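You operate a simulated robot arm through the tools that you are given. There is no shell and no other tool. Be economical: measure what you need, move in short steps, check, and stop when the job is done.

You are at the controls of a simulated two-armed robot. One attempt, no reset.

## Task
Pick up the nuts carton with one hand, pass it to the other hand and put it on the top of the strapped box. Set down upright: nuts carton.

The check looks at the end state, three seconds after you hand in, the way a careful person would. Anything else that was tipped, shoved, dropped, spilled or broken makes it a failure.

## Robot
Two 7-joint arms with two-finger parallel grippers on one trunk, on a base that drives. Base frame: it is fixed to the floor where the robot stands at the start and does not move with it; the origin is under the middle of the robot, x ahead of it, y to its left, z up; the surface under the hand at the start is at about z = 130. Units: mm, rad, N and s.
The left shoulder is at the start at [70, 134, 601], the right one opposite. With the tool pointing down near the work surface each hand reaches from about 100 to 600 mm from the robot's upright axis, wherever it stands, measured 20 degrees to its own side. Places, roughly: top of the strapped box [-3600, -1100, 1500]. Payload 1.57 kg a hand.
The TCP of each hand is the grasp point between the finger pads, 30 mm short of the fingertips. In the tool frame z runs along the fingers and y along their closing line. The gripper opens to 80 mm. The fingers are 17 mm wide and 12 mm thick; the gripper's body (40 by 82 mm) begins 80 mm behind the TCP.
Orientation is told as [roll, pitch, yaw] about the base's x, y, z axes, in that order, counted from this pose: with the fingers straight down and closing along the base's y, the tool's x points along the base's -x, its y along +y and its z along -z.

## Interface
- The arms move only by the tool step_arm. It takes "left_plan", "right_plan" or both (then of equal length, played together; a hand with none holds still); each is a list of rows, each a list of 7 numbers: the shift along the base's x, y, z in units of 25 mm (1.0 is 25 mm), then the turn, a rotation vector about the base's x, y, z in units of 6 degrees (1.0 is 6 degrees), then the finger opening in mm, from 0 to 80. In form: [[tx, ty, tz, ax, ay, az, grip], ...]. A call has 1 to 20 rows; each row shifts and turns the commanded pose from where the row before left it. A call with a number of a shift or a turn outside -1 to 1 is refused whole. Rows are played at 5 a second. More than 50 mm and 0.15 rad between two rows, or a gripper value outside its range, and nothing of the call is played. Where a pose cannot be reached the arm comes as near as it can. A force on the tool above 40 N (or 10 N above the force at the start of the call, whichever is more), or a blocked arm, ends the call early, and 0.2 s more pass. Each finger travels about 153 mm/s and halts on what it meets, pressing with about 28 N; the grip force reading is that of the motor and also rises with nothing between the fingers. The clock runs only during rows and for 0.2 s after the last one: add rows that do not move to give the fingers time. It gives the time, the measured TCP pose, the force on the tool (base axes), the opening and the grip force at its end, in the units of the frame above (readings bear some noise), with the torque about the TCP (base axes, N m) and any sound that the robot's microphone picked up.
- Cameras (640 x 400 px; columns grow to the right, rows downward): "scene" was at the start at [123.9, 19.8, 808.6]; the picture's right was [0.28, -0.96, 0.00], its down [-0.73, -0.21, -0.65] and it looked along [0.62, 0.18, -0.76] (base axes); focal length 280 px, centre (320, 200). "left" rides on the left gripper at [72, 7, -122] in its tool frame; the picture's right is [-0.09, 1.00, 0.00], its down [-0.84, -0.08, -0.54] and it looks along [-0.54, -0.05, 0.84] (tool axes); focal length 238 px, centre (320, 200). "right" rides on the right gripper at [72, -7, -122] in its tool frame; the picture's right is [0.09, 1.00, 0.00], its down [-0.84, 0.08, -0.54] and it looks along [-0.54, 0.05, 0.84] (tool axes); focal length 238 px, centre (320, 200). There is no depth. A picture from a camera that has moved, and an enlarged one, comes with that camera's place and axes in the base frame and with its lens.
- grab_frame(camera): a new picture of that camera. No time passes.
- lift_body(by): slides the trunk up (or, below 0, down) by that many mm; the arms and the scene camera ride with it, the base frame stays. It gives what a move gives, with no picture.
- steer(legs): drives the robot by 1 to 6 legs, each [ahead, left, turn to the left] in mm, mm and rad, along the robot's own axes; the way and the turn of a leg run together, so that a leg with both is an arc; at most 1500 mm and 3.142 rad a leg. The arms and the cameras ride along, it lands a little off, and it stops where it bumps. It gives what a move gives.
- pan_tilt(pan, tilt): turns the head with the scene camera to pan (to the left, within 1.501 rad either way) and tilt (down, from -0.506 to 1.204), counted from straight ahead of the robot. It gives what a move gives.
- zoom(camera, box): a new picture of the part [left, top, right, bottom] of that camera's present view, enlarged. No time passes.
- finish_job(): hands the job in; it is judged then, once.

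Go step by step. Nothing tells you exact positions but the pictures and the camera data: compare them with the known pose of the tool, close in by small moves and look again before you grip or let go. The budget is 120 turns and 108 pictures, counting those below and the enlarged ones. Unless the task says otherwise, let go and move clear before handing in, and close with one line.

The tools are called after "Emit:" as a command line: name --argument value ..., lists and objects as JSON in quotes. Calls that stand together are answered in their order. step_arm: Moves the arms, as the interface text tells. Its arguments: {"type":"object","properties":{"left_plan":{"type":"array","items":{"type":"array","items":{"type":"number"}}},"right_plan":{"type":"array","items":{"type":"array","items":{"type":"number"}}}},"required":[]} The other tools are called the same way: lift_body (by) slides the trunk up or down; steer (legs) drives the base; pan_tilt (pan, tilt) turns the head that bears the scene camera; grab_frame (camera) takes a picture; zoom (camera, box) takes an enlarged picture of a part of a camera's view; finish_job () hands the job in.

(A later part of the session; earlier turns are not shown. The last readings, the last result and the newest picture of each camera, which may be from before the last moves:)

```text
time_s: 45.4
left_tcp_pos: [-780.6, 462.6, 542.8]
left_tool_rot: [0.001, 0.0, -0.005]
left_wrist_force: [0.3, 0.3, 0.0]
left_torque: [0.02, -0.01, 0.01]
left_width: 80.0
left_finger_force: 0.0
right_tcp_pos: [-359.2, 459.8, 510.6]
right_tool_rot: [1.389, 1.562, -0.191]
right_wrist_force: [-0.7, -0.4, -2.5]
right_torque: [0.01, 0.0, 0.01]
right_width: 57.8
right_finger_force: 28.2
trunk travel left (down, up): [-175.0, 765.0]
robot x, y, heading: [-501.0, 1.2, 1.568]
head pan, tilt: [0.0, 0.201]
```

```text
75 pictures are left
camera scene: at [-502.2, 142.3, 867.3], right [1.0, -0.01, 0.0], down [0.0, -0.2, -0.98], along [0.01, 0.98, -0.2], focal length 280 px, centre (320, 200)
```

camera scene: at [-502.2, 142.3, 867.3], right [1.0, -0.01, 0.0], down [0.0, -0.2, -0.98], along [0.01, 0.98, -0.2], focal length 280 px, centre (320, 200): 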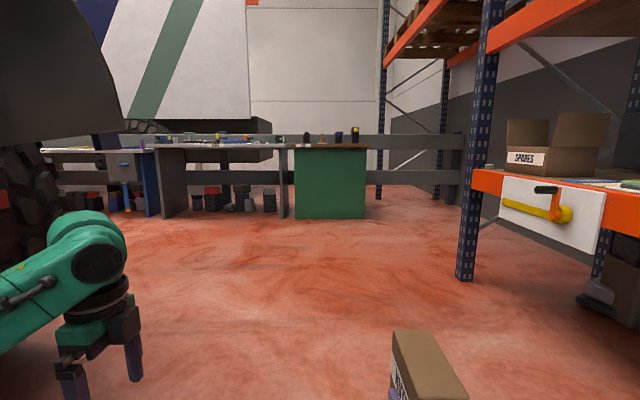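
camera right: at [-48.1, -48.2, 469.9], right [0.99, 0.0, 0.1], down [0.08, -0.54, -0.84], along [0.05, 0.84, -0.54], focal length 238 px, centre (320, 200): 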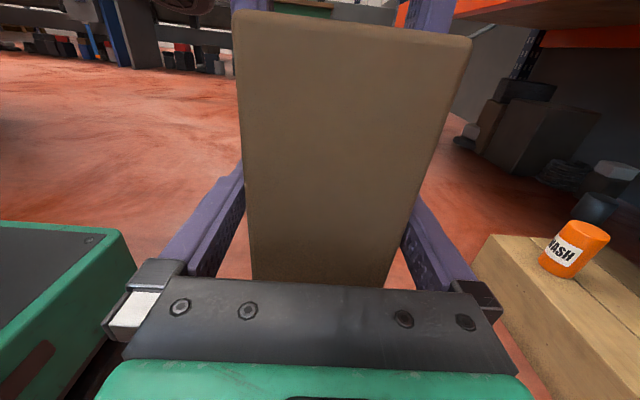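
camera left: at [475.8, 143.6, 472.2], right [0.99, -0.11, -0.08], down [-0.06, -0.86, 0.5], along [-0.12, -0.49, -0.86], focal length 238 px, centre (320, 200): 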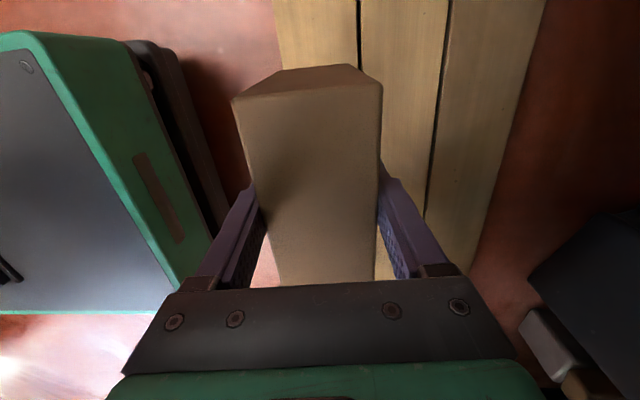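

There is a big truck behind the start position, so I need to see the route to the strapped box. Turning a further 90° left (facing −x).

Emit:
steer --legs '[[0, 0, 1.57]]'

Emit:
pan_tilt --pan 0 --tilt 0.0

Emit:
grab_frame --camera "scene"

Emit:
pan_tilt --pan 1.0 --tilt 0.0

Emit:
grab_frame --camera "scene"

```text
time_s: 49.6
left_tcp_pos: [-960.4, -283.1, 542.5]
left_tool_rot: [0.002, 0.0, 1.58]
left_wrist_force: [-0.6, -0.3, 0.5]
left_torque: [0.0, -0.01, 0.01]
left_width: 80.1
left_finger_force: 0.1
right_tcp_pos: [-963.5, 136.7, 509.0]
right_tool_rot: [1.383, 1.561, 1.392]
right_wrist_force: [-0.3, 0.2, -3.0]
right_torque: [-0.01, 0.01, 0.01]
right_width: 57.6
right_finger_force: 27.5
trunk travel left (down, up): [-175.0, 765.0]
robot x, y, heading: [-502.4, -0.5, -3.134]
head pan, tilt: [0.0, 0.201]
```

```text
time_s: 50.4
left_tcp_pos: [-960.9, -282.9, 542.1]
left_tool_rot: [0.002, 0.0, 1.579]
left_wrist_force: [0.4, 0.6, -0.2]
left_torque: [0.03, 0.0, 0.01]
left_width: 80.3
left_finger_force: 0.2
right_tcp_pos: [-963.9, 136.5, 509.7]
right_tool_rot: [1.36, 1.562, 1.366]
right_wrist_force: [-0.7, 0.4, -2.5]
right_torque: [-0.04, -0.01, 0.0]
right_width: 57.8
right_finger_force: 28.4
trunk travel left (down, up): [-175.0, 765.0]
robot x, y, heading: [-504.3, -0.1, -3.133]
head pan, tilt: [0.0, 0.0]
```

```text
74 pictures are left
camera scene: at [-643.6, -2.4, 885.7], right [-0.01, 1.0, 0.0], down [0.0, 0.0, -1.0], along [-1.0, -0.01, 0.0], focal length 280 px, centre (320, 200)
```

scene: 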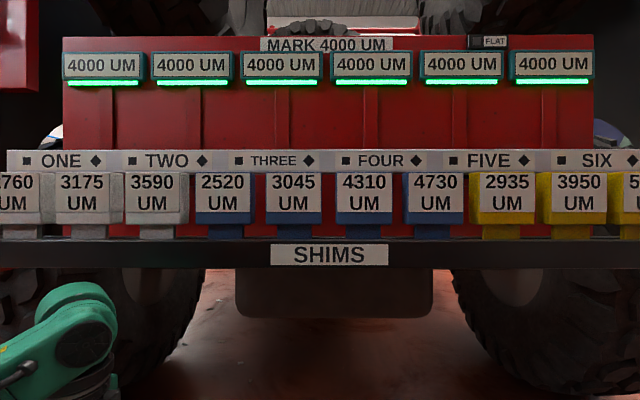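

```text
time_s: 51.6
left_tcp_pos: [-961.6, -283.7, 542.6]
left_tool_rot: [0.001, 0.0, 1.58]
left_wrist_force: [0.2, -0.8, -0.3]
left_torque: [-0.02, 0.03, 0.02]
left_width: 79.8
left_finger_force: 0.1
right_tcp_pos: [-964.1, 137.6, 510.2]
right_tool_rot: [1.369, 1.563, 1.376]
right_wrist_force: [-0.6, 0.1, -3.0]
right_torque: [0.01, -0.01, -0.01]
right_width: 57.7
right_finger_force: 27.9
trunk travel left (down, up): [-175.0, 765.0]
robot x, y, heading: [-500.8, 0.5, -3.128]
head pan, tilt: [1.0, 0.0]
```

```text
73 pictures are left
camera scene: at [-601.6, -77.7, 885.8], right [-0.85, 0.53, 0.0], down [0.0, 0.0, -1.0], along [-0.53, -0.85, 0.0], focal length 280 px, centre (320, 200)
```

scene: 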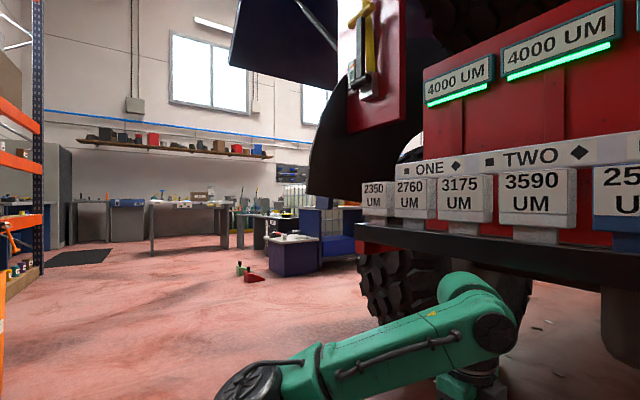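

That is a tractor with a bin rack only about 400 mm ahead of the camera (x ≈ −1045). I'll back off a bit, then turn left to face −y and look along the free aisle.

Emit:
steer --legs '[[-180, 0, 0], [0, 0, 1.57]]'

Emit:
pan_tilt --pan 0 --tilt 0.1

Emit:
grab_frame --camera "scene"

Emit:
pan_tilt --pan -0.9 --tilt 0.0

Emit:
grab_frame --camera "scene"

```text
time_s: 57.0
left_tcp_pos: [-39.3, -455.7, 541.9]
left_tool_rot: [0.001, -0.002, -3.13]
left_wrist_force: [0.6, -0.9, -0.2]
left_torque: [0.01, -0.01, -0.02]
left_width: 80.2
left_finger_force: 0.0
right_tcp_pos: [-459.1, -460.1, 509.9]
right_tool_rot: [1.368, 1.562, 2.946]
right_wrist_force: [-0.4, -0.5, -3.0]
right_torque: [0.01, -0.02, 0.0]
right_width: 58.1
right_finger_force: 27.6
trunk travel left (down, up): [-175.0, 765.0]
robot x, y, heading: [-319.5, 5.4, -1.562]
head pan, tilt: [1.0, 0.0]
```

```text
time_s: 58.2
left_tcp_pos: [-38.8, -456.9, 542.9]
left_tool_rot: [0.002, 0.0, -3.132]
left_wrist_force: [-0.4, 0.1, 0.5]
left_torque: [-0.01, 0.04, 0.0]
left_width: 80.0
left_finger_force: 0.1
right_tcp_pos: [-458.2, -459.4, 510.6]
right_tool_rot: [1.357, 1.56, 2.935]
right_wrist_force: [0.7, -0.1, -3.6]
right_torque: [0.08, 0.03, 0.0]
right_width: 58.0
right_finger_force: 28.6
trunk travel left (down, up): [-175.0, 765.0]
robot x, y, heading: [-321.0, -0.9, -1.563]
head pan, tilt: [0.0, 0.099]
```

```text
72 pictures are left
camera scene: at [-321.8, -142.3, 876.7], right [-1.0, -0.01, 0.0], down [0.0, 0.1, -0.99], along [0.01, -0.99, -0.1], focal length 280 px, centre (320, 200)
```

scene: 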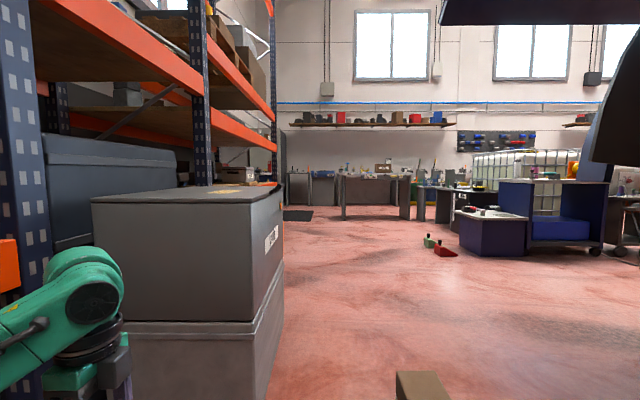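

```text
time_s: 59.5
left_tcp_pos: [-39.3, -457.2, 541.0]
left_tool_rot: [0.002, 0.0, -3.132]
left_wrist_force: [0.9, -0.3, 0.6]
left_torque: [-0.02, -0.03, 0.01]
left_width: 80.1
left_finger_force: 0.0
right_tcp_pos: [-458.5, -460.4, 510.2]
right_tool_rot: [1.356, 1.562, 2.935]
right_wrist_force: [0.0, -0.6, -3.0]
right_torque: [0.02, -0.02, 0.01]
right_width: 57.9
right_finger_force: 27.8
trunk travel left (down, up): [-175.0, 765.0]
robot x, y, heading: [-320.5, 4.9, -1.561]
head pan, tilt: [-0.901, 0.0]
```

```text
71 pictures are left
camera scene: at [-392.7, -106.9, 885.8], right [-0.63, 0.78, 0.0], down [0.0, 0.0, -1.0], along [-0.78, -0.63, 0.0], focal length 280 px, centre (320, 200)
```

scene: 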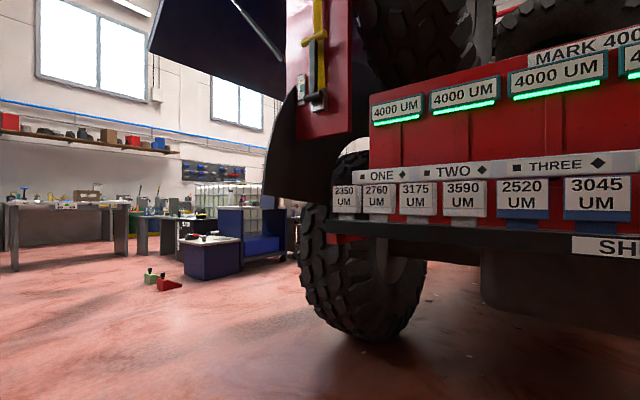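

The aisle toward −y is open between the grey cabinet (x > −165) and the tractor bins (x < −1040). I'll slide right 330 mm to centre in that gap, then drive ahead in stages.

Emit:
steer --legs '[[0, -330, 0], [900, 0, 0]]'

Emit:
grab_frame --camera "scene"

```text
time_s: 66.0
left_tcp_pos: [-346.2, -1356.2, 541.9]
left_tool_rot: [0.0, 0.001, -3.122]
left_wrist_force: [-0.7, -0.4, 0.2]
left_torque: [0.03, 0.0, 0.0]
left_width: 80.0
left_finger_force: 0.1
right_tcp_pos: [-766.0, -1363.7, 510.3]
right_tool_rot: [1.347, 1.563, 2.938]
right_wrist_force: [0.2, 0.2, -2.7]
right_torque: [0.02, -0.01, -0.01]
right_width: 57.7
right_finger_force: 28.0
trunk travel left (down, up): [-175.0, 765.0]
robot x, y, heading: [-634.5, -898.2, -1.549]
head pan, tilt: [-0.901, 0.0]
```

```text
70 pictures are left
camera scene: at [-703.6, -1010.8, 885.8], right [-0.64, 0.77, 0.0], down [0.0, 0.0, -1.0], along [-0.77, -0.64, 0.0], focal length 280 px, centre (320, 200)
```

scene: 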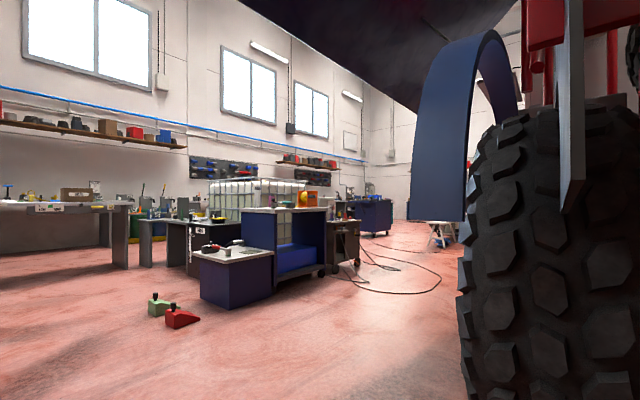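

Aisle opens to the left of the tractor tyre. Driving on another 1200 mm, then looking along −x.

Emit:
steer --legs '[[1200, 0, 0]]'

Emit:
pan_tilt --pan -1.4 --tilt -0.1

Emit:
grab_frame --camera "scene"

```text
time_s: 72.0
left_tcp_pos: [-330.7, -2562.2, 542.6]
left_tool_rot: [0.0, 0.0, -3.129]
left_wrist_force: [0.4, 0.7, -0.5]
left_torque: [-0.01, -0.02, 0.0]
left_width: 80.1
left_finger_force: 0.1
right_tcp_pos: [-751.1, -2566.5, 510.5]
right_tool_rot: [1.333, 1.561, 2.915]
right_wrist_force: [-0.2, -1.2, -3.4]
right_torque: [0.02, 0.02, 0.0]
right_width: 57.8
right_finger_force: 28.1
trunk travel left (down, up): [-175.0, 765.0]
robot x, y, heading: [-622.5, -2107.2, -1.559]
head pan, tilt: [-0.901, 0.0]
```

```text
time_s: 73.0
left_tcp_pos: [-332.5, -2561.7, 542.0]
left_tool_rot: [0.002, -0.001, -3.129]
left_wrist_force: [0.6, 0.3, 1.2]
left_torque: [-0.03, -0.01, 0.01]
left_width: 79.7
left_finger_force: 0.0
right_tcp_pos: [-752.0, -2566.3, 510.7]
right_tool_rot: [1.321, 1.562, 2.903]
right_wrist_force: [-0.1, 1.1, -3.9]
right_torque: [0.01, 0.02, 0.0]
right_width: 58.0
right_finger_force: 27.5
trunk travel left (down, up): [-175.0, 765.0]
robot x, y, heading: [-616.0, -2104.0, -1.56]
head pan, tilt: [-1.4, -0.099]
```

```text
69 pictures are left
camera scene: at [-702.1, -2172.0, 894.6], right [-0.18, 0.98, 0.0], down [-0.1, -0.02, -1.0], along [-0.98, -0.18, 0.1], focal length 280 px, centre (320, 200)
```

scene: 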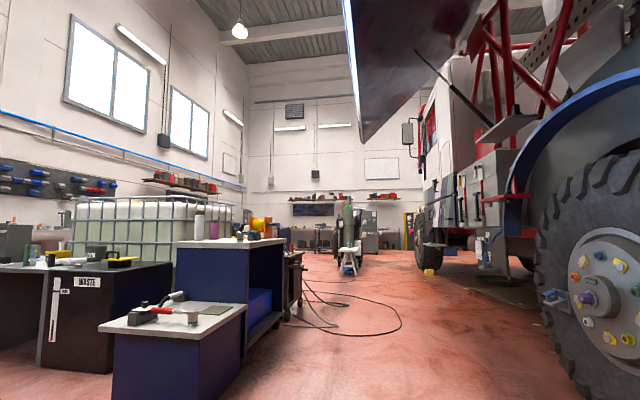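

The target direction projects to about pixel (482, 165), on the truck's side. Zooming there.

Emit:
zoom --camera "scene" --box '[400, 80, 600, 280]'

```text
2.00 times, centred on (500, 180) of scene
camera zoom: at [-702.1, -2172.0, 894.6], right [-0.18, 0.98, 0.0], down [-0.1, -0.02, -1.0], along [-0.98, -0.18, 0.1], focal length 559 px, centre (-40, 240)
```

zoom: 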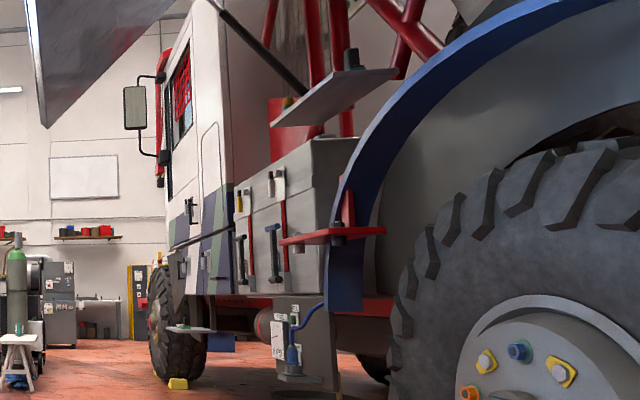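

The strapped box is the grey box with red straps on the truck's left side. I'll turn right to face −x and drive up the aisle partway, then look again.

Emit:
steer --legs '[[0, 0, -1.57], [1300, 0, 0]]'

Emit:
pan_tilt --pan -0.4 --tilt 0.1

Emit:
grab_frame --camera "scene"

```text
time_s: 83.3
left_tcp_pos: [-2377.1, -2405.7, 543.0]
left_tool_rot: [-0.001, -0.002, 1.585]
left_wrist_force: [0.0, 0.1, 0.5]
left_torque: [0.01, 0.0, -0.02]
left_width: 79.9
left_finger_force: 0.1
right_tcp_pos: [-2380.3, -1985.9, 509.9]
right_tool_rot: [1.32, 1.562, 1.33]
right_wrist_force: [0.6, -0.1, -3.7]
right_torque: [0.01, 0.02, 0.0]
right_width: 57.8
right_finger_force: 27.9
trunk travel left (down, up): [-175.0, 765.0]
robot x, y, heading: [-1918.2, -2122.5, -3.128]
head pan, tilt: [-1.4, -0.099]
```

```text
time_s: 84.6
left_tcp_pos: [-2376.7, -2405.6, 542.1]
left_tool_rot: [0.002, -0.001, 1.581]
left_wrist_force: [-0.2, -0.5, -0.3]
left_torque: [0.05, -0.01, 0.0]
left_width: 80.1
left_finger_force: 0.1
right_tcp_pos: [-2380.8, -1986.0, 509.9]
right_tool_rot: [1.315, 1.562, 1.324]
right_wrist_force: [-1.1, -0.3, -2.6]
right_torque: [0.01, -0.01, 0.04]
right_width: 57.7
right_finger_force: 28.2
trunk travel left (down, up): [-175.0, 765.0]
robot x, y, heading: [-1917.8, -2122.0, -3.134]
head pan, tilt: [-0.4, 0.099]
```

```text
67 pictures are left
camera scene: at [-2054.9, -2088.9, 876.7], right [0.38, 0.93, 0.0], down [0.09, -0.04, -0.99], along [-0.92, 0.38, -0.1], focal length 280 px, centre (320, 200)
```

scene: 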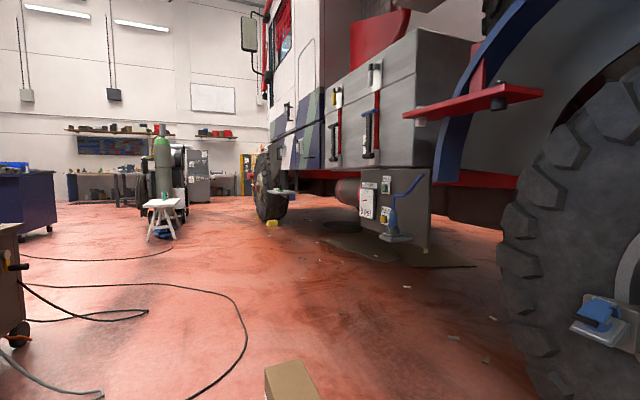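

The strapped box spans roughly x −4100…−3100 with its front face near y ≈ −1180 and top near z 1500. A hose lies on the floor left of the aisle (y < −1900), so I'll shift right to y ≈ −1690 and drive ahead past the wheel.

Emit:
steer --legs '[[0, 430, 0]]'

Emit:
grab_frame --camera "scene"

```text
time_s: 87.2
left_tcp_pos: [-2372.5, -2843.4, 542.1]
left_tool_rot: [0.002, 0.001, 1.583]
left_wrist_force: [-0.2, -0.3, 0.2]
left_torque: [-0.03, 0.0, 0.01]
left_width: 79.9
left_finger_force: 0.1
right_tcp_pos: [-2377.1, -2423.4, 509.7]
right_tool_rot: [1.317, 1.564, 1.324]
right_wrist_force: [-0.3, 0.7, -3.3]
right_torque: [0.02, -0.03, 0.0]
right_width: 57.8
right_finger_force: 27.8
trunk travel left (down, up): [-175.0, 765.0]
robot x, y, heading: [-1913.8, -2559.7, -3.129]
head pan, tilt: [-0.4, 0.099]
```

```text
66 pictures are left
camera scene: at [-2050.1, -2525.9, 876.7], right [0.38, 0.93, 0.0], down [0.09, -0.04, -0.99], along [-0.92, 0.38, -0.1], focal length 280 px, centre (320, 200)
```

scene: 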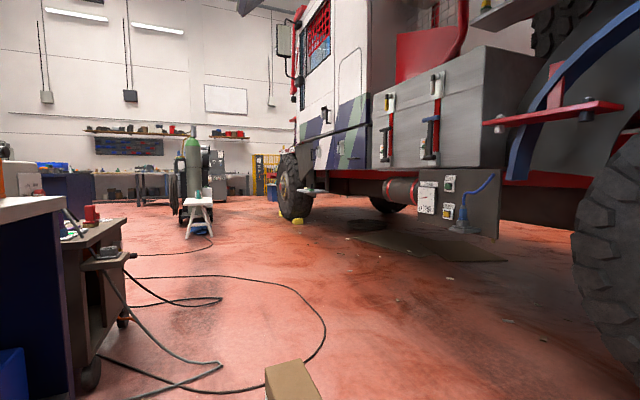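

I used the wrong sign and drifted left, but nothing was touched, and the parallax fixes the box: its front right top corner is at about (−3094, −1188, 1494). Now I'll slide right 870 mm and look.

Emit:
steer --legs '[[0, -860, 0]]'

Emit:
grab_frame --camera "scene"

Emit:
pan_tilt --pan 0 --tilt 0.5

Emit:
grab_frame --camera "scene"

```text
time_s: 91.8
left_tcp_pos: [-2380.6, -1986.4, 542.6]
left_tool_rot: [0.002, 0.0, 1.582]
left_wrist_force: [0.9, -0.4, 0.6]
left_torque: [-0.01, -0.02, 0.01]
left_width: 79.9
left_finger_force: 0.0
right_tcp_pos: [-2382.4, -1566.4, 509.5]
right_tool_rot: [1.303, 1.565, 1.305]
right_wrist_force: [-0.3, -0.3, -3.2]
right_torque: [0.01, -0.02, 0.01]
right_width: 57.8
right_finger_force: 27.9
trunk travel left (down, up): [-175.0, 765.0]
robot x, y, heading: [-1919.3, -1704.0, -3.128]
head pan, tilt: [-0.4, 0.099]
```

```text
65 pictures are left
camera scene: at [-2057.5, -1671.0, 876.7], right [0.38, 0.92, 0.0], down [0.09, -0.04, -0.99], along [-0.92, 0.38, -0.1], focal length 280 px, centre (320, 200)
```

scene: 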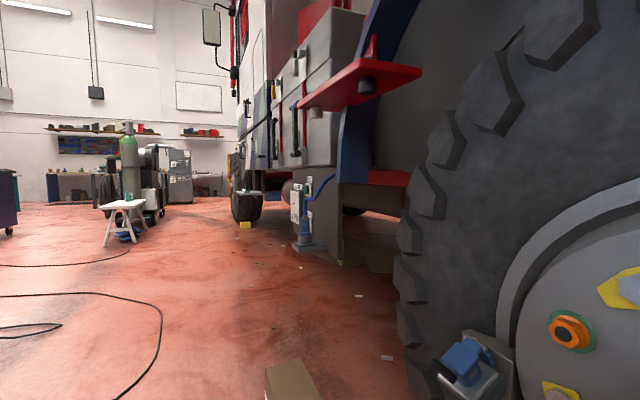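

```text
time_s: 92.7
left_tcp_pos: [-2379.6, -1987.1, 542.2]
left_tool_rot: [0.002, 0.0, 1.579]
left_wrist_force: [-0.5, 0.5, 0.0]
left_torque: [0.0, 0.02, -0.01]
left_width: 80.0
left_finger_force: 0.0
right_tcp_pos: [-2382.6, -1566.8, 509.6]
right_tool_rot: [1.286, 1.562, 1.292]
right_wrist_force: [-0.7, 0.6, -3.3]
right_torque: [0.05, 0.01, 0.06]
right_width: 57.8
right_finger_force: 28.3
trunk travel left (down, up): [-175.0, 765.0]
robot x, y, heading: [-1920.9, -1703.9, -3.133]
head pan, tilt: [0.0, 0.499]
```

```text
64 pictures are left
camera scene: at [-2063.5, -1706.8, 839.7], right [-0.01, 1.0, 0.0], down [0.48, 0.0, -0.88], along [-0.88, -0.01, -0.48], focal length 280 px, centre (320, 200)
```

scene: 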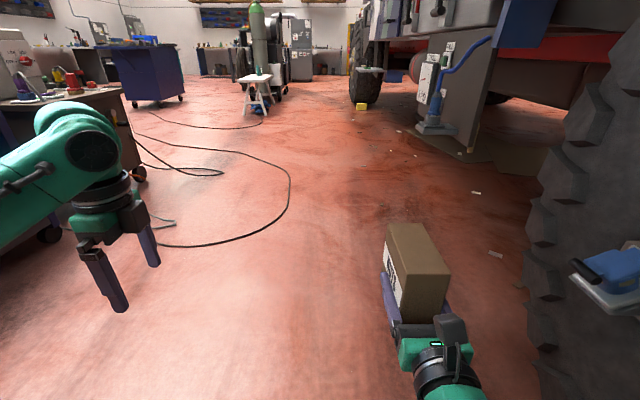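

The way ahead along y ≈ −1650 is clear of the tyre and the hose. Driving ahead to x ≈ −3400 first.

Emit:
steer --legs '[[0, -60, 0], [1400, 0, 0]]'

Emit:
grab_frame --camera "scene"

Emit:
pan_tilt --pan -1.3 --tilt -0.3

Emit:
grab_frame --camera "scene"

```text
time_s: 93.7
left_tcp_pos: [-2377.8, -1940.7, 540.8]
left_tool_rot: [0.003, -0.008, 1.581]
left_wrist_force: [-0.5, -0.2, 0.4]
left_torque: [0.01, 0.0, -0.01]
left_width: 80.0
left_finger_force: 0.0
right_tcp_pos: [-2380.9, -1525.1, 509.4]
right_tool_rot: [-0.668, 1.559, -0.652]
right_wrist_force: [0.7, -0.5, -2.2]
right_torque: [0.02, -0.01, 0.02]
right_width: 58.0
right_finger_force: 27.7
trunk travel left (down, up): [-175.0, 765.0]
robot x, y, heading: [-1917.7, -1651.3, -3.133]
head pan, tilt: [0.0, 0.499]
stopped in leg 1: the robot was blocked; the commanded pose is now the measured one
```

```text
63 pictures are left
camera scene: at [-2061.8, -1661.2, 840.0], right [-0.01, 1.0, 0.01], down [0.48, 0.01, -0.88], along [-0.88, 0.0, -0.48], focal length 280 px, centre (320, 200)
```

scene: 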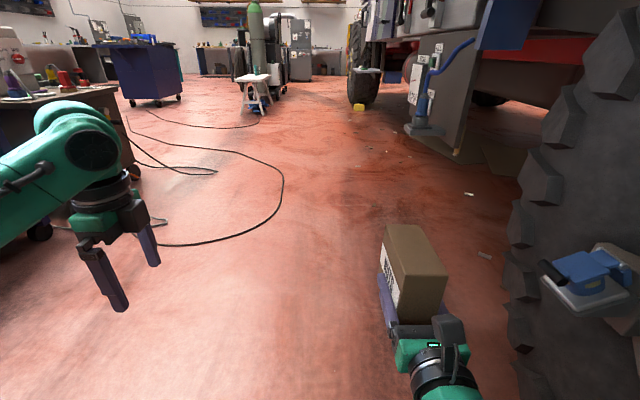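

```text
time_s: 95.2
left_tcp_pos: [-2379.3, -1939.1, 540.7]
left_tool_rot: [0.0, -0.008, 1.581]
left_wrist_force: [-0.7, 0.7, 0.0]
left_torque: [0.0, 0.02, 0.02]
left_width: 79.9
left_finger_force: 0.0
right_tcp_pos: [-2380.7, -1524.9, 510.0]
right_tool_rot: [-0.756, 1.559, -0.739]
right_wrist_force: [-0.5, 0.1, -3.2]
right_torque: [0.01, 0.0, 0.0]
right_width: 58.0
right_finger_force: 27.9
trunk travel left (down, up): [-175.0, 765.0]
robot x, y, heading: [-1921.2, -1647.9, -3.135]
head pan, tilt: [-1.3, -0.3]
```

```text
62 pictures are left
camera scene: at [-1992.9, -1585.6, 911.8], right [0.96, 0.28, 0.0], down [-0.08, 0.29, -0.95], along [-0.26, 0.92, 0.3], focal length 280 px, centre (320, 200)
```

scene: 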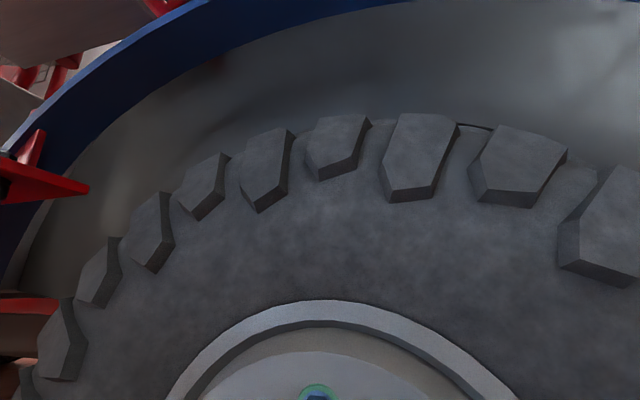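

The right elbow nudged the big truck tyre (nothing moved). I'll step back left 65 mm and drive ahead in smaller stages.

Emit:
steer --legs '[[0, 65, 0], [700, 0, 0]]'

Emit:
pan_tilt --pan -0.3 --tilt 0.6

Emit:
grab_frame --camera "scene"

```text
time_s: 99.6
left_tcp_pos: [-3077.9, -2007.3, 542.7]
left_tool_rot: [0.002, 0.0, 1.582]
left_wrist_force: [-0.6, -0.6, -0.5]
left_torque: [0.01, 0.02, 0.01]
left_width: 80.0
left_finger_force: 0.0
right_tcp_pos: [-3080.2, -1591.3, 509.2]
right_tool_rot: [-1.023, 1.552, -1.01]
right_wrist_force: [-0.2, 1.1, -3.0]
right_torque: [0.01, -0.03, -0.03]
right_width: 58.0
right_finger_force: 28.1
trunk travel left (down, up): [-175.0, 765.0]
robot x, y, heading: [-2618.0, -1722.3, -3.135]
head pan, tilt: [-1.3, -0.3]
```

```text
time_s: 100.9
left_tcp_pos: [-3077.1, -2008.0, 542.0]
left_tool_rot: [0.001, -0.001, 1.581]
left_wrist_force: [0.4, 0.2, 0.0]
left_torque: [-0.02, 0.02, -0.02]
left_width: 80.0
left_finger_force: 0.1
right_tcp_pos: [-3078.2, -1592.7, 508.5]
right_tool_rot: [-1.018, 1.552, -1.005]
right_wrist_force: [0.1, 0.1, -2.7]
right_torque: [0.03, -0.04, 0.01]
right_width: 57.8
right_finger_force: 28.4
trunk travel left (down, up): [-175.0, 765.0]
robot x, y, heading: [-2618.2, -1722.8, -3.134]
head pan, tilt: [-0.3, 0.6]
```

```text
61 pictures are left
camera scene: at [-2755.1, -1699.9, 830.6], right [0.29, 0.96, 0.0], down [0.54, -0.16, -0.83], along [-0.79, 0.24, -0.56], focal length 280 px, centre (320, 200)
```

scene: 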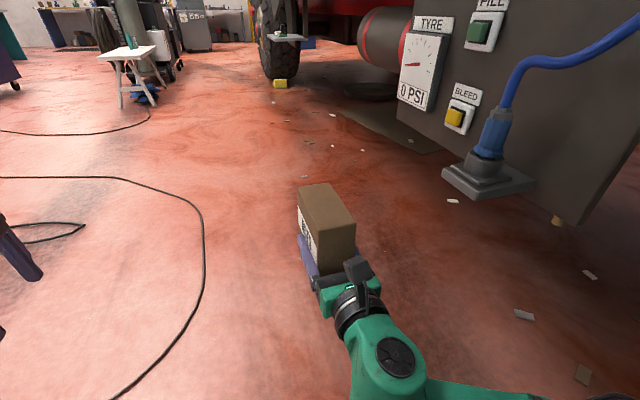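

There's a plug shelf on the truck at about (−3143, −1332, 570) that my elbow must clear. I'll look at my right elbow.

Emit:
pan_tilt --pan -1.1 --tilt 0.8

Emit:
grab_frame --camera "scene"

```text
time_s: 102.0
left_tcp_pos: [-3078.9, -2007.0, 543.3]
left_tool_rot: [0.002, 0.0, 1.582]
left_wrist_force: [0.5, -0.4, 0.0]
left_torque: [0.02, -0.02, 0.02]
left_width: 79.9
left_finger_force: 0.0
right_tcp_pos: [-3080.3, -1590.9, 509.3]
right_tool_rot: [-1.017, 1.551, -1.002]
right_wrist_force: [-0.3, -0.6, -3.1]
right_torque: [0.03, -0.03, 0.0]
right_width: 57.9
right_finger_force: 28.0
trunk travel left (down, up): [-175.0, 765.0]
robot x, y, heading: [-2616.7, -1728.1, -3.127]
head pan, tilt: [-1.1, 0.799]
```

```text
60 pictures are left
camera scene: at [-2707.7, -1653.8, 813.7], right [0.89, 0.46, 0.0], down [0.33, -0.64, -0.7], along [-0.32, 0.62, -0.72], focal length 280 px, centre (320, 200)
```

scene: 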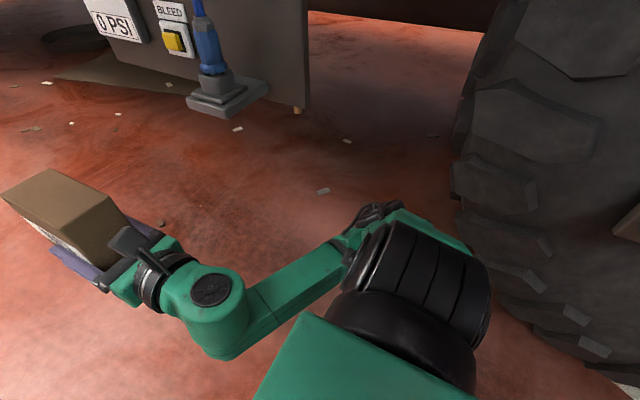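

The elbow sticks out to about y ≈ −1330. I'll tuck it in by moving the right hand inward and forward, then re-check.

Emit:
step_arm --right_plan '[[-0.8, -0.9, 0, 0, 0, 0, 40], [-0.8, -0.9, 0, 0, 0, 0, 40], [-0.8, -0.9, 0, 0, 0, 0, 40], [-0.8, -0.9, 0, 0, 0, 0, 40], [-0.8, -0.9, 0, 0, 0, 0, 40], [-0.8, -0.9, 0, 0, 0, 0, 40], [0, 0, 0, 0, 0, 0, 40]]'

Emit:
grab_frame --camera "scene"

```text
time_s: 103.6
left_tcp_pos: [-3076.9, -2007.7, 542.9]
left_tool_rot: [0.002, 0.0, 1.581]
left_wrist_force: [-0.3, 0.4, -0.4]
left_torque: [0.02, 0.01, 0.0]
left_width: 79.8
left_finger_force: 0.1
right_tcp_pos: [-3200.7, -1726.0, 507.8]
right_tool_rot: [-1.017, 1.552, -1.002]
right_wrist_force: [-0.2, -0.2, -3.2]
right_torque: [-0.01, -0.01, 0.0]
right_width: 57.7
right_finger_force: 28.2
trunk travel left (down, up): [-175.0, 765.0]
robot x, y, heading: [-2619.3, -1722.8, -3.136]
head pan, tilt: [-1.1, 0.799]
```

```text
59 pictures are left
camera scene: at [-2707.8, -1654.0, 813.7], right [0.89, 0.46, 0.0], down [0.33, -0.64, -0.7], along [-0.32, 0.62, -0.72], focal length 280 px, centre (320, 200)
```

scene: 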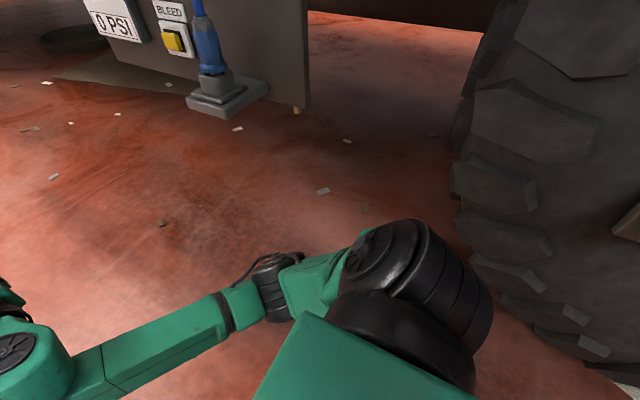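

The elbow is now tucked within the shoulder's width. Driving ahead 1110 mm alongside the box.

Emit:
steer --legs '[[1110, 0, 0]]'

Emit:
pan_tilt --pan -1.4 --tilt -0.3

Emit:
grab_frame --camera "scene"

```text
time_s: 109.3
left_tcp_pos: [-4182.3, -2003.5, 542.3]
left_tool_rot: [0.003, 0.0, 1.57]
left_wrist_force: [-0.3, -0.1, 0.0]
left_torque: [0.0, -0.02, -0.01]
left_width: 79.9
left_finger_force: 0.1
right_tcp_pos: [-4301.2, -1722.4, 508.9]
right_tool_rot: [-1.005, 1.551, -1.001]
right_wrist_force: [0.0, -0.6, -3.3]
right_torque: [0.0, 0.0, -0.01]
right_width: 58.1
right_finger_force: 28.2
trunk travel left (down, up): [-175.0, 765.0]
robot x, y, heading: [-3723.0, -1724.9, 3.138]
head pan, tilt: [-1.1, 0.799]
```

```text
time_s: 110.6
left_tcp_pos: [-4181.9, -2003.3, 543.3]
left_tool_rot: [0.0, 0.0, 1.568]
left_wrist_force: [0.7, -0.5, 0.6]
left_torque: [0.02, 0.04, 0.02]
left_width: 80.1
left_finger_force: 0.1
right_tcp_pos: [-4300.4, -1722.1, 506.9]
right_tool_rot: [-1.001, 1.551, -1.0]
right_wrist_force: [-0.4, -0.6, -3.0]
right_torque: [0.0, -0.03, 0.04]
right_width: 57.8
right_finger_force: 27.8
trunk travel left (down, up): [-175.0, 765.0]
robot x, y, heading: [-3720.3, -1726.4, 3.136]
head pan, tilt: [-1.4, -0.3]
```

```text
58 pictures are left
camera scene: at [-3784.5, -1649.8, 911.2], right [0.99, 0.17, 0.0], down [-0.05, 0.29, -0.96], along [-0.16, 0.94, 0.29], focal length 280 px, centre (320, 200)
```

scene: 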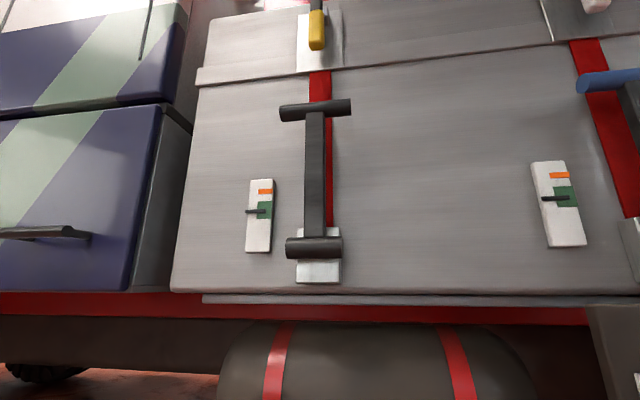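

I'm alongside the box. Before turning to face it I'll pull both hands in a bit so nothing sweeps into the truck.

Emit:
step_arm --right_plan '[[0.9, 0.5, 0, 0, 0, 0, 40], [0.9, 0.5, 0, 0, 0, 0, 40], [0.9, 0.5, 0, 0, 0, 0, 40], [0.9, 0.5, 0, 0, 0, 0, 40], [0.9, 0.5, 0, 0, 0, 0, 40], [0.9, 0.5, 0, 0, 0, 0, 40], [0.9, 0.5, 0, 0, 0, 0, 40], [0.9, 0.5, 0, 0, 0, 0, 40], [0, 0, 0, 0, 0, 0, 40]]' --left_plan '[[0.5, 0, 0, 0, 0, 0, 80], [0.5, 0, 0, 0, 0, 0, 80], [0.5, 0, 0, 0, 0, 0, 80], [0.5, 0, 0, 0, 0, 0, 80], [0.5, 0, 0, 0, 0, 0, 80], [0.5, 0, 0, 0, 0, 0, 80], [0.5, 0, 0, 0, 0, 0, 80], [0.5, 0, 0, 0, 0, 0, 80], [0, 0, 0, 0, 0, 0, 80]]'

Emit:
pan_tilt --pan 0 --tilt 0.8

Emit:
grab_frame --camera "scene"

```text
time_s: 112.6
left_tcp_pos: [-4081.7, -2003.5, 543.6]
left_tool_rot: [0.002, 0.0, 1.569]
left_wrist_force: [-0.2, 0.7, -0.2]
left_torque: [-0.01, 0.01, -0.01]
left_width: 79.9
left_finger_force: 0.0
right_tcp_pos: [-4119.6, -1622.3, 507.9]
right_tool_rot: [-1.045, 1.552, -1.041]
right_wrist_force: [-1.0, -0.6, -3.0]
right_torque: [0.04, -0.02, 0.01]
right_width: 58.0
right_finger_force: 28.1
trunk travel left (down, up): [-175.0, 765.0]
robot x, y, heading: [-3717.6, -1723.0, 3.137]
head pan, tilt: [-1.4, -0.3]
```

```text
time_s: 114.1
left_tcp_pos: [-4083.4, -2001.5, 544.0]
left_tool_rot: [0.002, 0.0, 1.57]
left_wrist_force: [0.2, 0.5, -0.2]
left_torque: [-0.01, 0.04, -0.02]
left_width: 80.0
left_finger_force: 0.0
right_tcp_pos: [-4121.4, -1622.8, 508.3]
right_tool_rot: [-1.019, 1.552, -1.014]
right_wrist_force: [-0.3, 0.5, -2.6]
right_torque: [-0.01, 0.0, -0.05]
right_width: 57.9
right_finger_force: 27.7
trunk travel left (down, up): [-175.0, 765.0]
robot x, y, heading: [-3722.2, -1726.8, 3.139]
head pan, tilt: [0.0, 0.799]
```

```text
57 pictures are left
camera scene: at [-3851.9, -1726.9, 813.7], right [0.0, 1.0, 0.0], down [0.72, 0.0, -0.7], along [-0.7, 0.0, -0.72], focal length 280 px, centre (320, 200)
```

scene: 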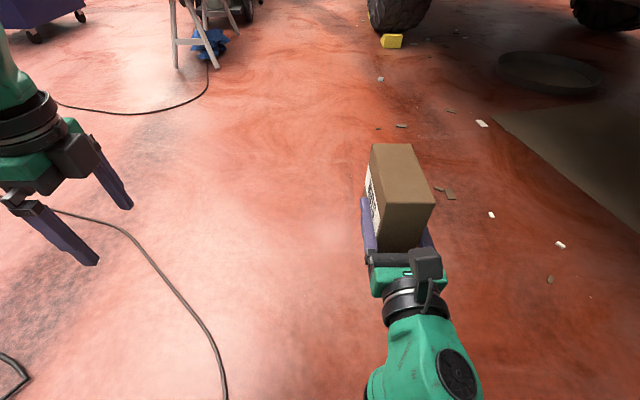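

Turning right 90° to face the box.

Emit:
steer --legs '[[0, 0, -1.567]]'

Emit:
pan_tilt --pan 0 --tilt 0.4

Emit:
grab_frame --camera "scene"

```text
time_s: 118.3
left_tcp_pos: [-4003.3, -1366.2, 543.5]
left_tool_rot: [0.002, 0.001, 0.011]
left_wrist_force: [0.0, -0.7, -0.8]
left_torque: [0.02, 0.04, -0.03]
left_width: 79.8
left_finger_force: 0.2
right_tcp_pos: [-3622.1, -1324.4, 507.6]
right_tool_rot: [-1.018, 1.551, -2.573]
right_wrist_force: [-0.7, -1.1, -3.1]
right_torque: [-0.02, -0.02, 0.01]
right_width: 57.6
right_finger_force: 28.4
trunk travel left (down, up): [-175.0, 765.0]
robot x, y, heading: [-3718.6, -1729.4, 1.579]
head pan, tilt: [0.0, 0.799]
```

```text
time_s: 119.2
left_tcp_pos: [-4002.4, -1366.5, 542.8]
left_tool_rot: [0.002, 0.0, 0.009]
left_wrist_force: [-0.3, -0.5, -0.2]
left_torque: [-0.02, -0.01, -0.02]
left_width: 80.1
left_finger_force: 0.1
right_tcp_pos: [-3621.8, -1323.9, 507.2]
right_tool_rot: [-1.006, 1.552, -2.562]
right_wrist_force: [-0.3, -0.7, -3.6]
right_torque: [-0.01, -0.03, 0.04]
right_width: 57.8
right_finger_force: 28.0
trunk travel left (down, up): [-175.0, 765.0]
robot x, y, heading: [-3721.4, -1729.1, 1.58]
head pan, tilt: [0.0, 0.4]
```

```text
56 pictures are left
camera scene: at [-3722.1, -1584.5, 848.7], right [1.0, 0.01, 0.0], down [0.0, -0.39, -0.92], along [-0.01, 0.92, -0.39], focal length 280 px, centre (320, 200)
```

scene: 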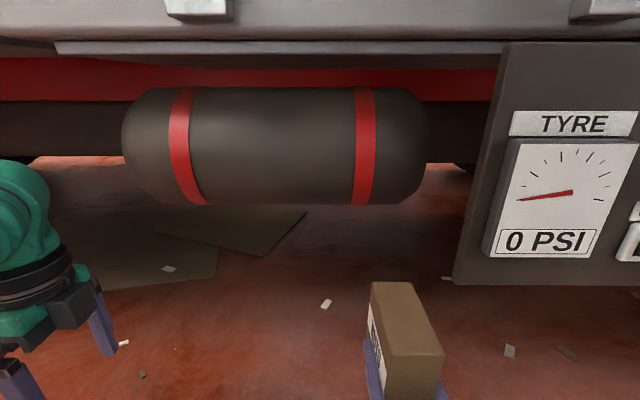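

I'll back off 100 mm to give the hands clearance when the trunk rises, and look up for overhead obstacles.

Emit:
steer --legs '[[-100, 0, 0]]'

Emit:
pan_tilt --pan 0 --tilt -0.5

Emit:
grab_frame --camera "scene"

```text
time_s: 120.3
left_tcp_pos: [-4001.5, -1467.6, 542.9]
left_tool_rot: [0.001, 0.0, 0.01]
left_wrist_force: [-0.4, -0.2, -0.6]
left_torque: [0.02, 0.0, -0.01]
left_width: 80.0
left_finger_force: 0.1
right_tcp_pos: [-3621.3, -1424.4, 508.0]
right_tool_rot: [-1.018, 1.552, -2.574]
right_wrist_force: [-0.7, 0.8, -3.9]
right_torque: [-0.03, -0.01, 0.0]
right_width: 57.8
right_finger_force: 27.9
trunk travel left (down, up): [-175.0, 765.0]
robot x, y, heading: [-3718.7, -1826.7, 1.577]
head pan, tilt: [0.0, 0.4]
```

```text
time_s: 121.5
left_tcp_pos: [-4002.0, -1466.9, 543.1]
left_tool_rot: [0.001, 0.001, 0.012]
left_wrist_force: [0.6, -0.3, 0.0]
left_torque: [0.03, -0.01, 0.02]
left_width: 80.3
left_finger_force: 0.0
right_tcp_pos: [-3621.0, -1423.6, 507.0]
right_tool_rot: [-1.009, 1.552, -2.564]
right_wrist_force: [0.6, -0.1, -2.7]
right_torque: [0.0, 0.01, -0.02]
right_width: 57.9
right_finger_force: 27.8
trunk travel left (down, up): [-175.0, 765.0]
robot x, y, heading: [-3723.1, -1822.0, 1.58]
head pan, tilt: [0.0, -0.499]
```

```text
55 pictures are left
camera scene: at [-3721.0, -1710.2, 925.8], right [1.0, 0.01, 0.0], down [0.0, 0.48, -0.88], along [-0.01, 0.88, 0.48], focal length 280 px, centre (320, 200)
```

scene: 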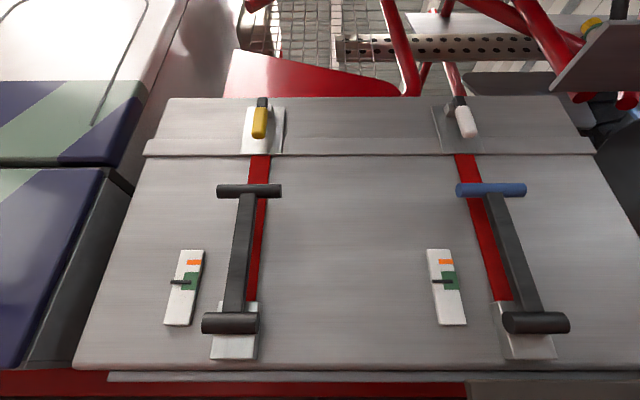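

Overhead is free. Raising the trunk fully.

Emit:
lift_body --by 760

Emit:
pan_tilt --pan 0 --tilt 0.4

Emit:
grab_frame --camera "scene"

```text
refused: 760 is not a number from -400 to 400
```

```text
time_s: 122.7
left_tcp_pos: [-4002.2, -1467.8, 543.0]
left_tool_rot: [0.002, -0.002, 0.012]
left_wrist_force: [-1.1, 0.3, -0.3]
left_torque: [0.01, 0.02, -0.01]
left_width: 80.0
left_finger_force: 0.1
right_tcp_pos: [-3620.8, -1424.4, 508.8]
right_tool_rot: [-1.007, 1.551, -2.563]
right_wrist_force: [-0.4, 0.8, -2.5]
right_torque: [-0.03, 0.01, 0.01]
right_width: 58.1
right_finger_force: 27.6
trunk travel left (down, up): [-175.0, 765.0]
robot x, y, heading: [-3718.7, -1826.2, 1.579]
head pan, tilt: [0.0, 0.4]
```

```text
54 pictures are left
camera scene: at [-3721.2, -1684.7, 848.9], right [1.0, 0.01, 0.0], down [0.0, -0.39, -0.92], along [-0.01, 0.92, -0.39], focal length 280 px, centre (320, 200)
```

scene: 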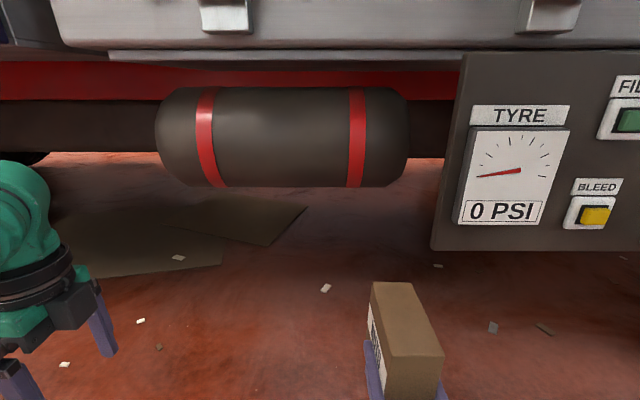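

The lift is limited to 400 mm per call, so I'll do it in two steps.

Emit:
lift_body --by 385

Emit:
lift_body --by 375

Emit:
grab_frame --camera "scene"

```text
time_s: 126.4
left_tcp_pos: [-4002.5, -1467.1, 928.4]
left_tool_rot: [0.002, -0.001, 0.011]
left_wrist_force: [-0.1, -0.3, 0.2]
left_torque: [0.03, -0.02, -0.02]
left_width: 80.2
left_finger_force: 0.1
right_tcp_pos: [-3621.7, -1424.4, 892.9]
right_tool_rot: [-1.003, 1.552, -2.557]
right_wrist_force: [-0.1, -0.6, -2.7]
right_torque: [-0.02, -0.04, 0.01]
right_width: 57.8
right_finger_force: 28.0
trunk travel left (down, up): [-560.0, 380.0]
robot x, y, heading: [-3716.7, -1826.4, 1.575]
head pan, tilt: [0.0, 0.4]
```

```text
time_s: 130.1
left_tcp_pos: [-4001.9, -1466.3, 1302.8]
left_tool_rot: [0.001, 0.001, 0.012]
left_wrist_force: [0.2, -0.1, -0.3]
left_torque: [-0.02, 0.0, 0.0]
left_width: 80.1
left_finger_force: 0.1
right_tcp_pos: [-3620.7, -1424.9, 1267.2]
right_tool_rot: [-1.007, 1.552, -2.56]
right_wrist_force: [-0.2, 0.1, -3.5]
right_torque: [-0.01, 0.01, -0.01]
right_width: 57.7
right_finger_force: 27.4
trunk travel left (down, up): [-935.0, 5.0]
robot x, y, heading: [-3719.5, -1827.6, 1.586]
head pan, tilt: [0.0, 0.4]
```

```text
53 pictures are left
camera scene: at [-3721.2, -1684.3, 1608.7], right [1.0, 0.01, 0.0], down [0.0, -0.39, -0.92], along [-0.01, 0.92, -0.39], focal length 280 px, centre (320, 200)
```

scene: 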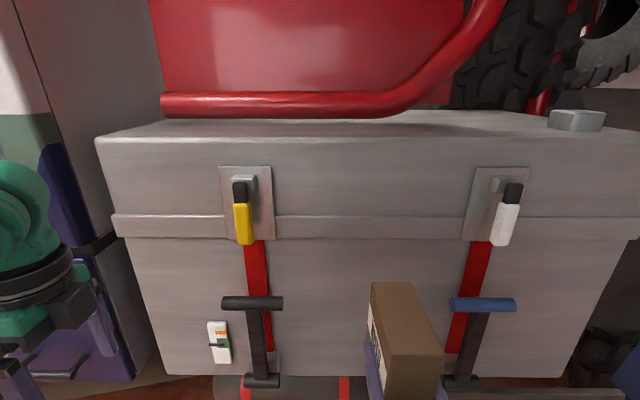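

I can see the box top, with a red tube and panel behind it and a small grey block to the right. I'll take an edge-on view by lowering the trunk 100 mm, to find how far forward and how high that tube sits.

Emit:
zoom --camera "scene" --box '[160, 50, 480, 250]'

Emit:
lift_body --by -100

Emit:
zoom --camera "scene" --box '[160, 0, 480, 200]'

Emit:
lift_body --by 100

```text
2.00 times, centred on (320, 150) of scene
camera zoom: at [-3721.2, -1684.3, 1608.7], right [1.0, 0.01, 0.0], down [0.0, -0.39, -0.92], along [-0.01, 0.92, -0.39], focal length 559 px, centre (320, 300)
```

zoom: 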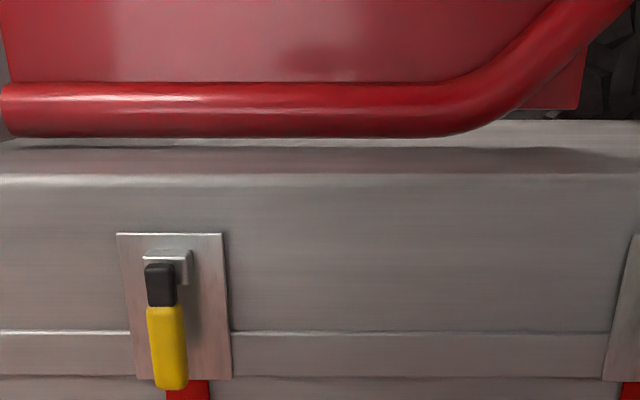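

```text
time_s: 131.4
left_tcp_pos: [-4002.3, -1466.2, 1203.6]
left_tool_rot: [0.001, 0.001, 0.013]
left_wrist_force: [-0.1, -0.5, 0.2]
left_torque: [0.0, 0.0, -0.02]
left_width: 79.9
left_finger_force: 0.0
right_tcp_pos: [-3620.6, -1424.0, 1167.6]
right_tool_rot: [-1.01, 1.55, -2.566]
right_wrist_force: [-0.1, 0.6, -2.5]
right_torque: [-0.03, 0.01, -0.02]
right_width: 57.5
right_finger_force: 28.1
trunk travel left (down, up): [-835.0, 105.0]
robot x, y, heading: [-3720.7, -1828.0, 1.58]
head pan, tilt: [0.0, 0.4]
```

```text
2.00 times, centred on (320, 100) of scene
camera zoom: at [-3721.2, -1684.5, 1508.8], right [1.0, 0.01, 0.0], down [0.0, -0.39, -0.92], along [-0.01, 0.92, -0.39], focal length 559 px, centre (320, 400)
```

zoom: 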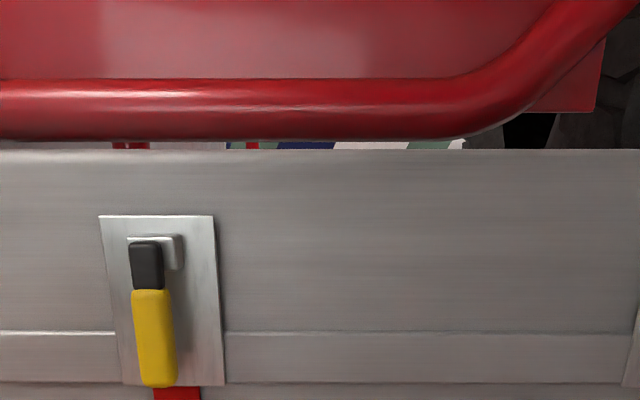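

```text
time_s: 132.7
left_tcp_pos: [-4002.4, -1465.5, 1303.9]
left_tool_rot: [0.002, 0.0, 0.012]
left_wrist_force: [1.0, -0.4, -0.3]
left_torque: [0.01, 0.0, 0.01]
left_width: 80.0
left_finger_force: 0.0
right_tcp_pos: [-3620.7, -1425.1, 1267.3]
right_tool_rot: [-1.009, 1.553, -2.561]
right_wrist_force: [0.4, -0.1, -3.3]
right_torque: [-0.03, 0.01, 0.0]
right_width: 57.9
right_finger_force: 27.7
trunk travel left (down, up): [-935.0, 5.0]
robot x, y, heading: [-3719.4, -1820.7, 1.576]
head pan, tilt: [0.0, 0.4]
```

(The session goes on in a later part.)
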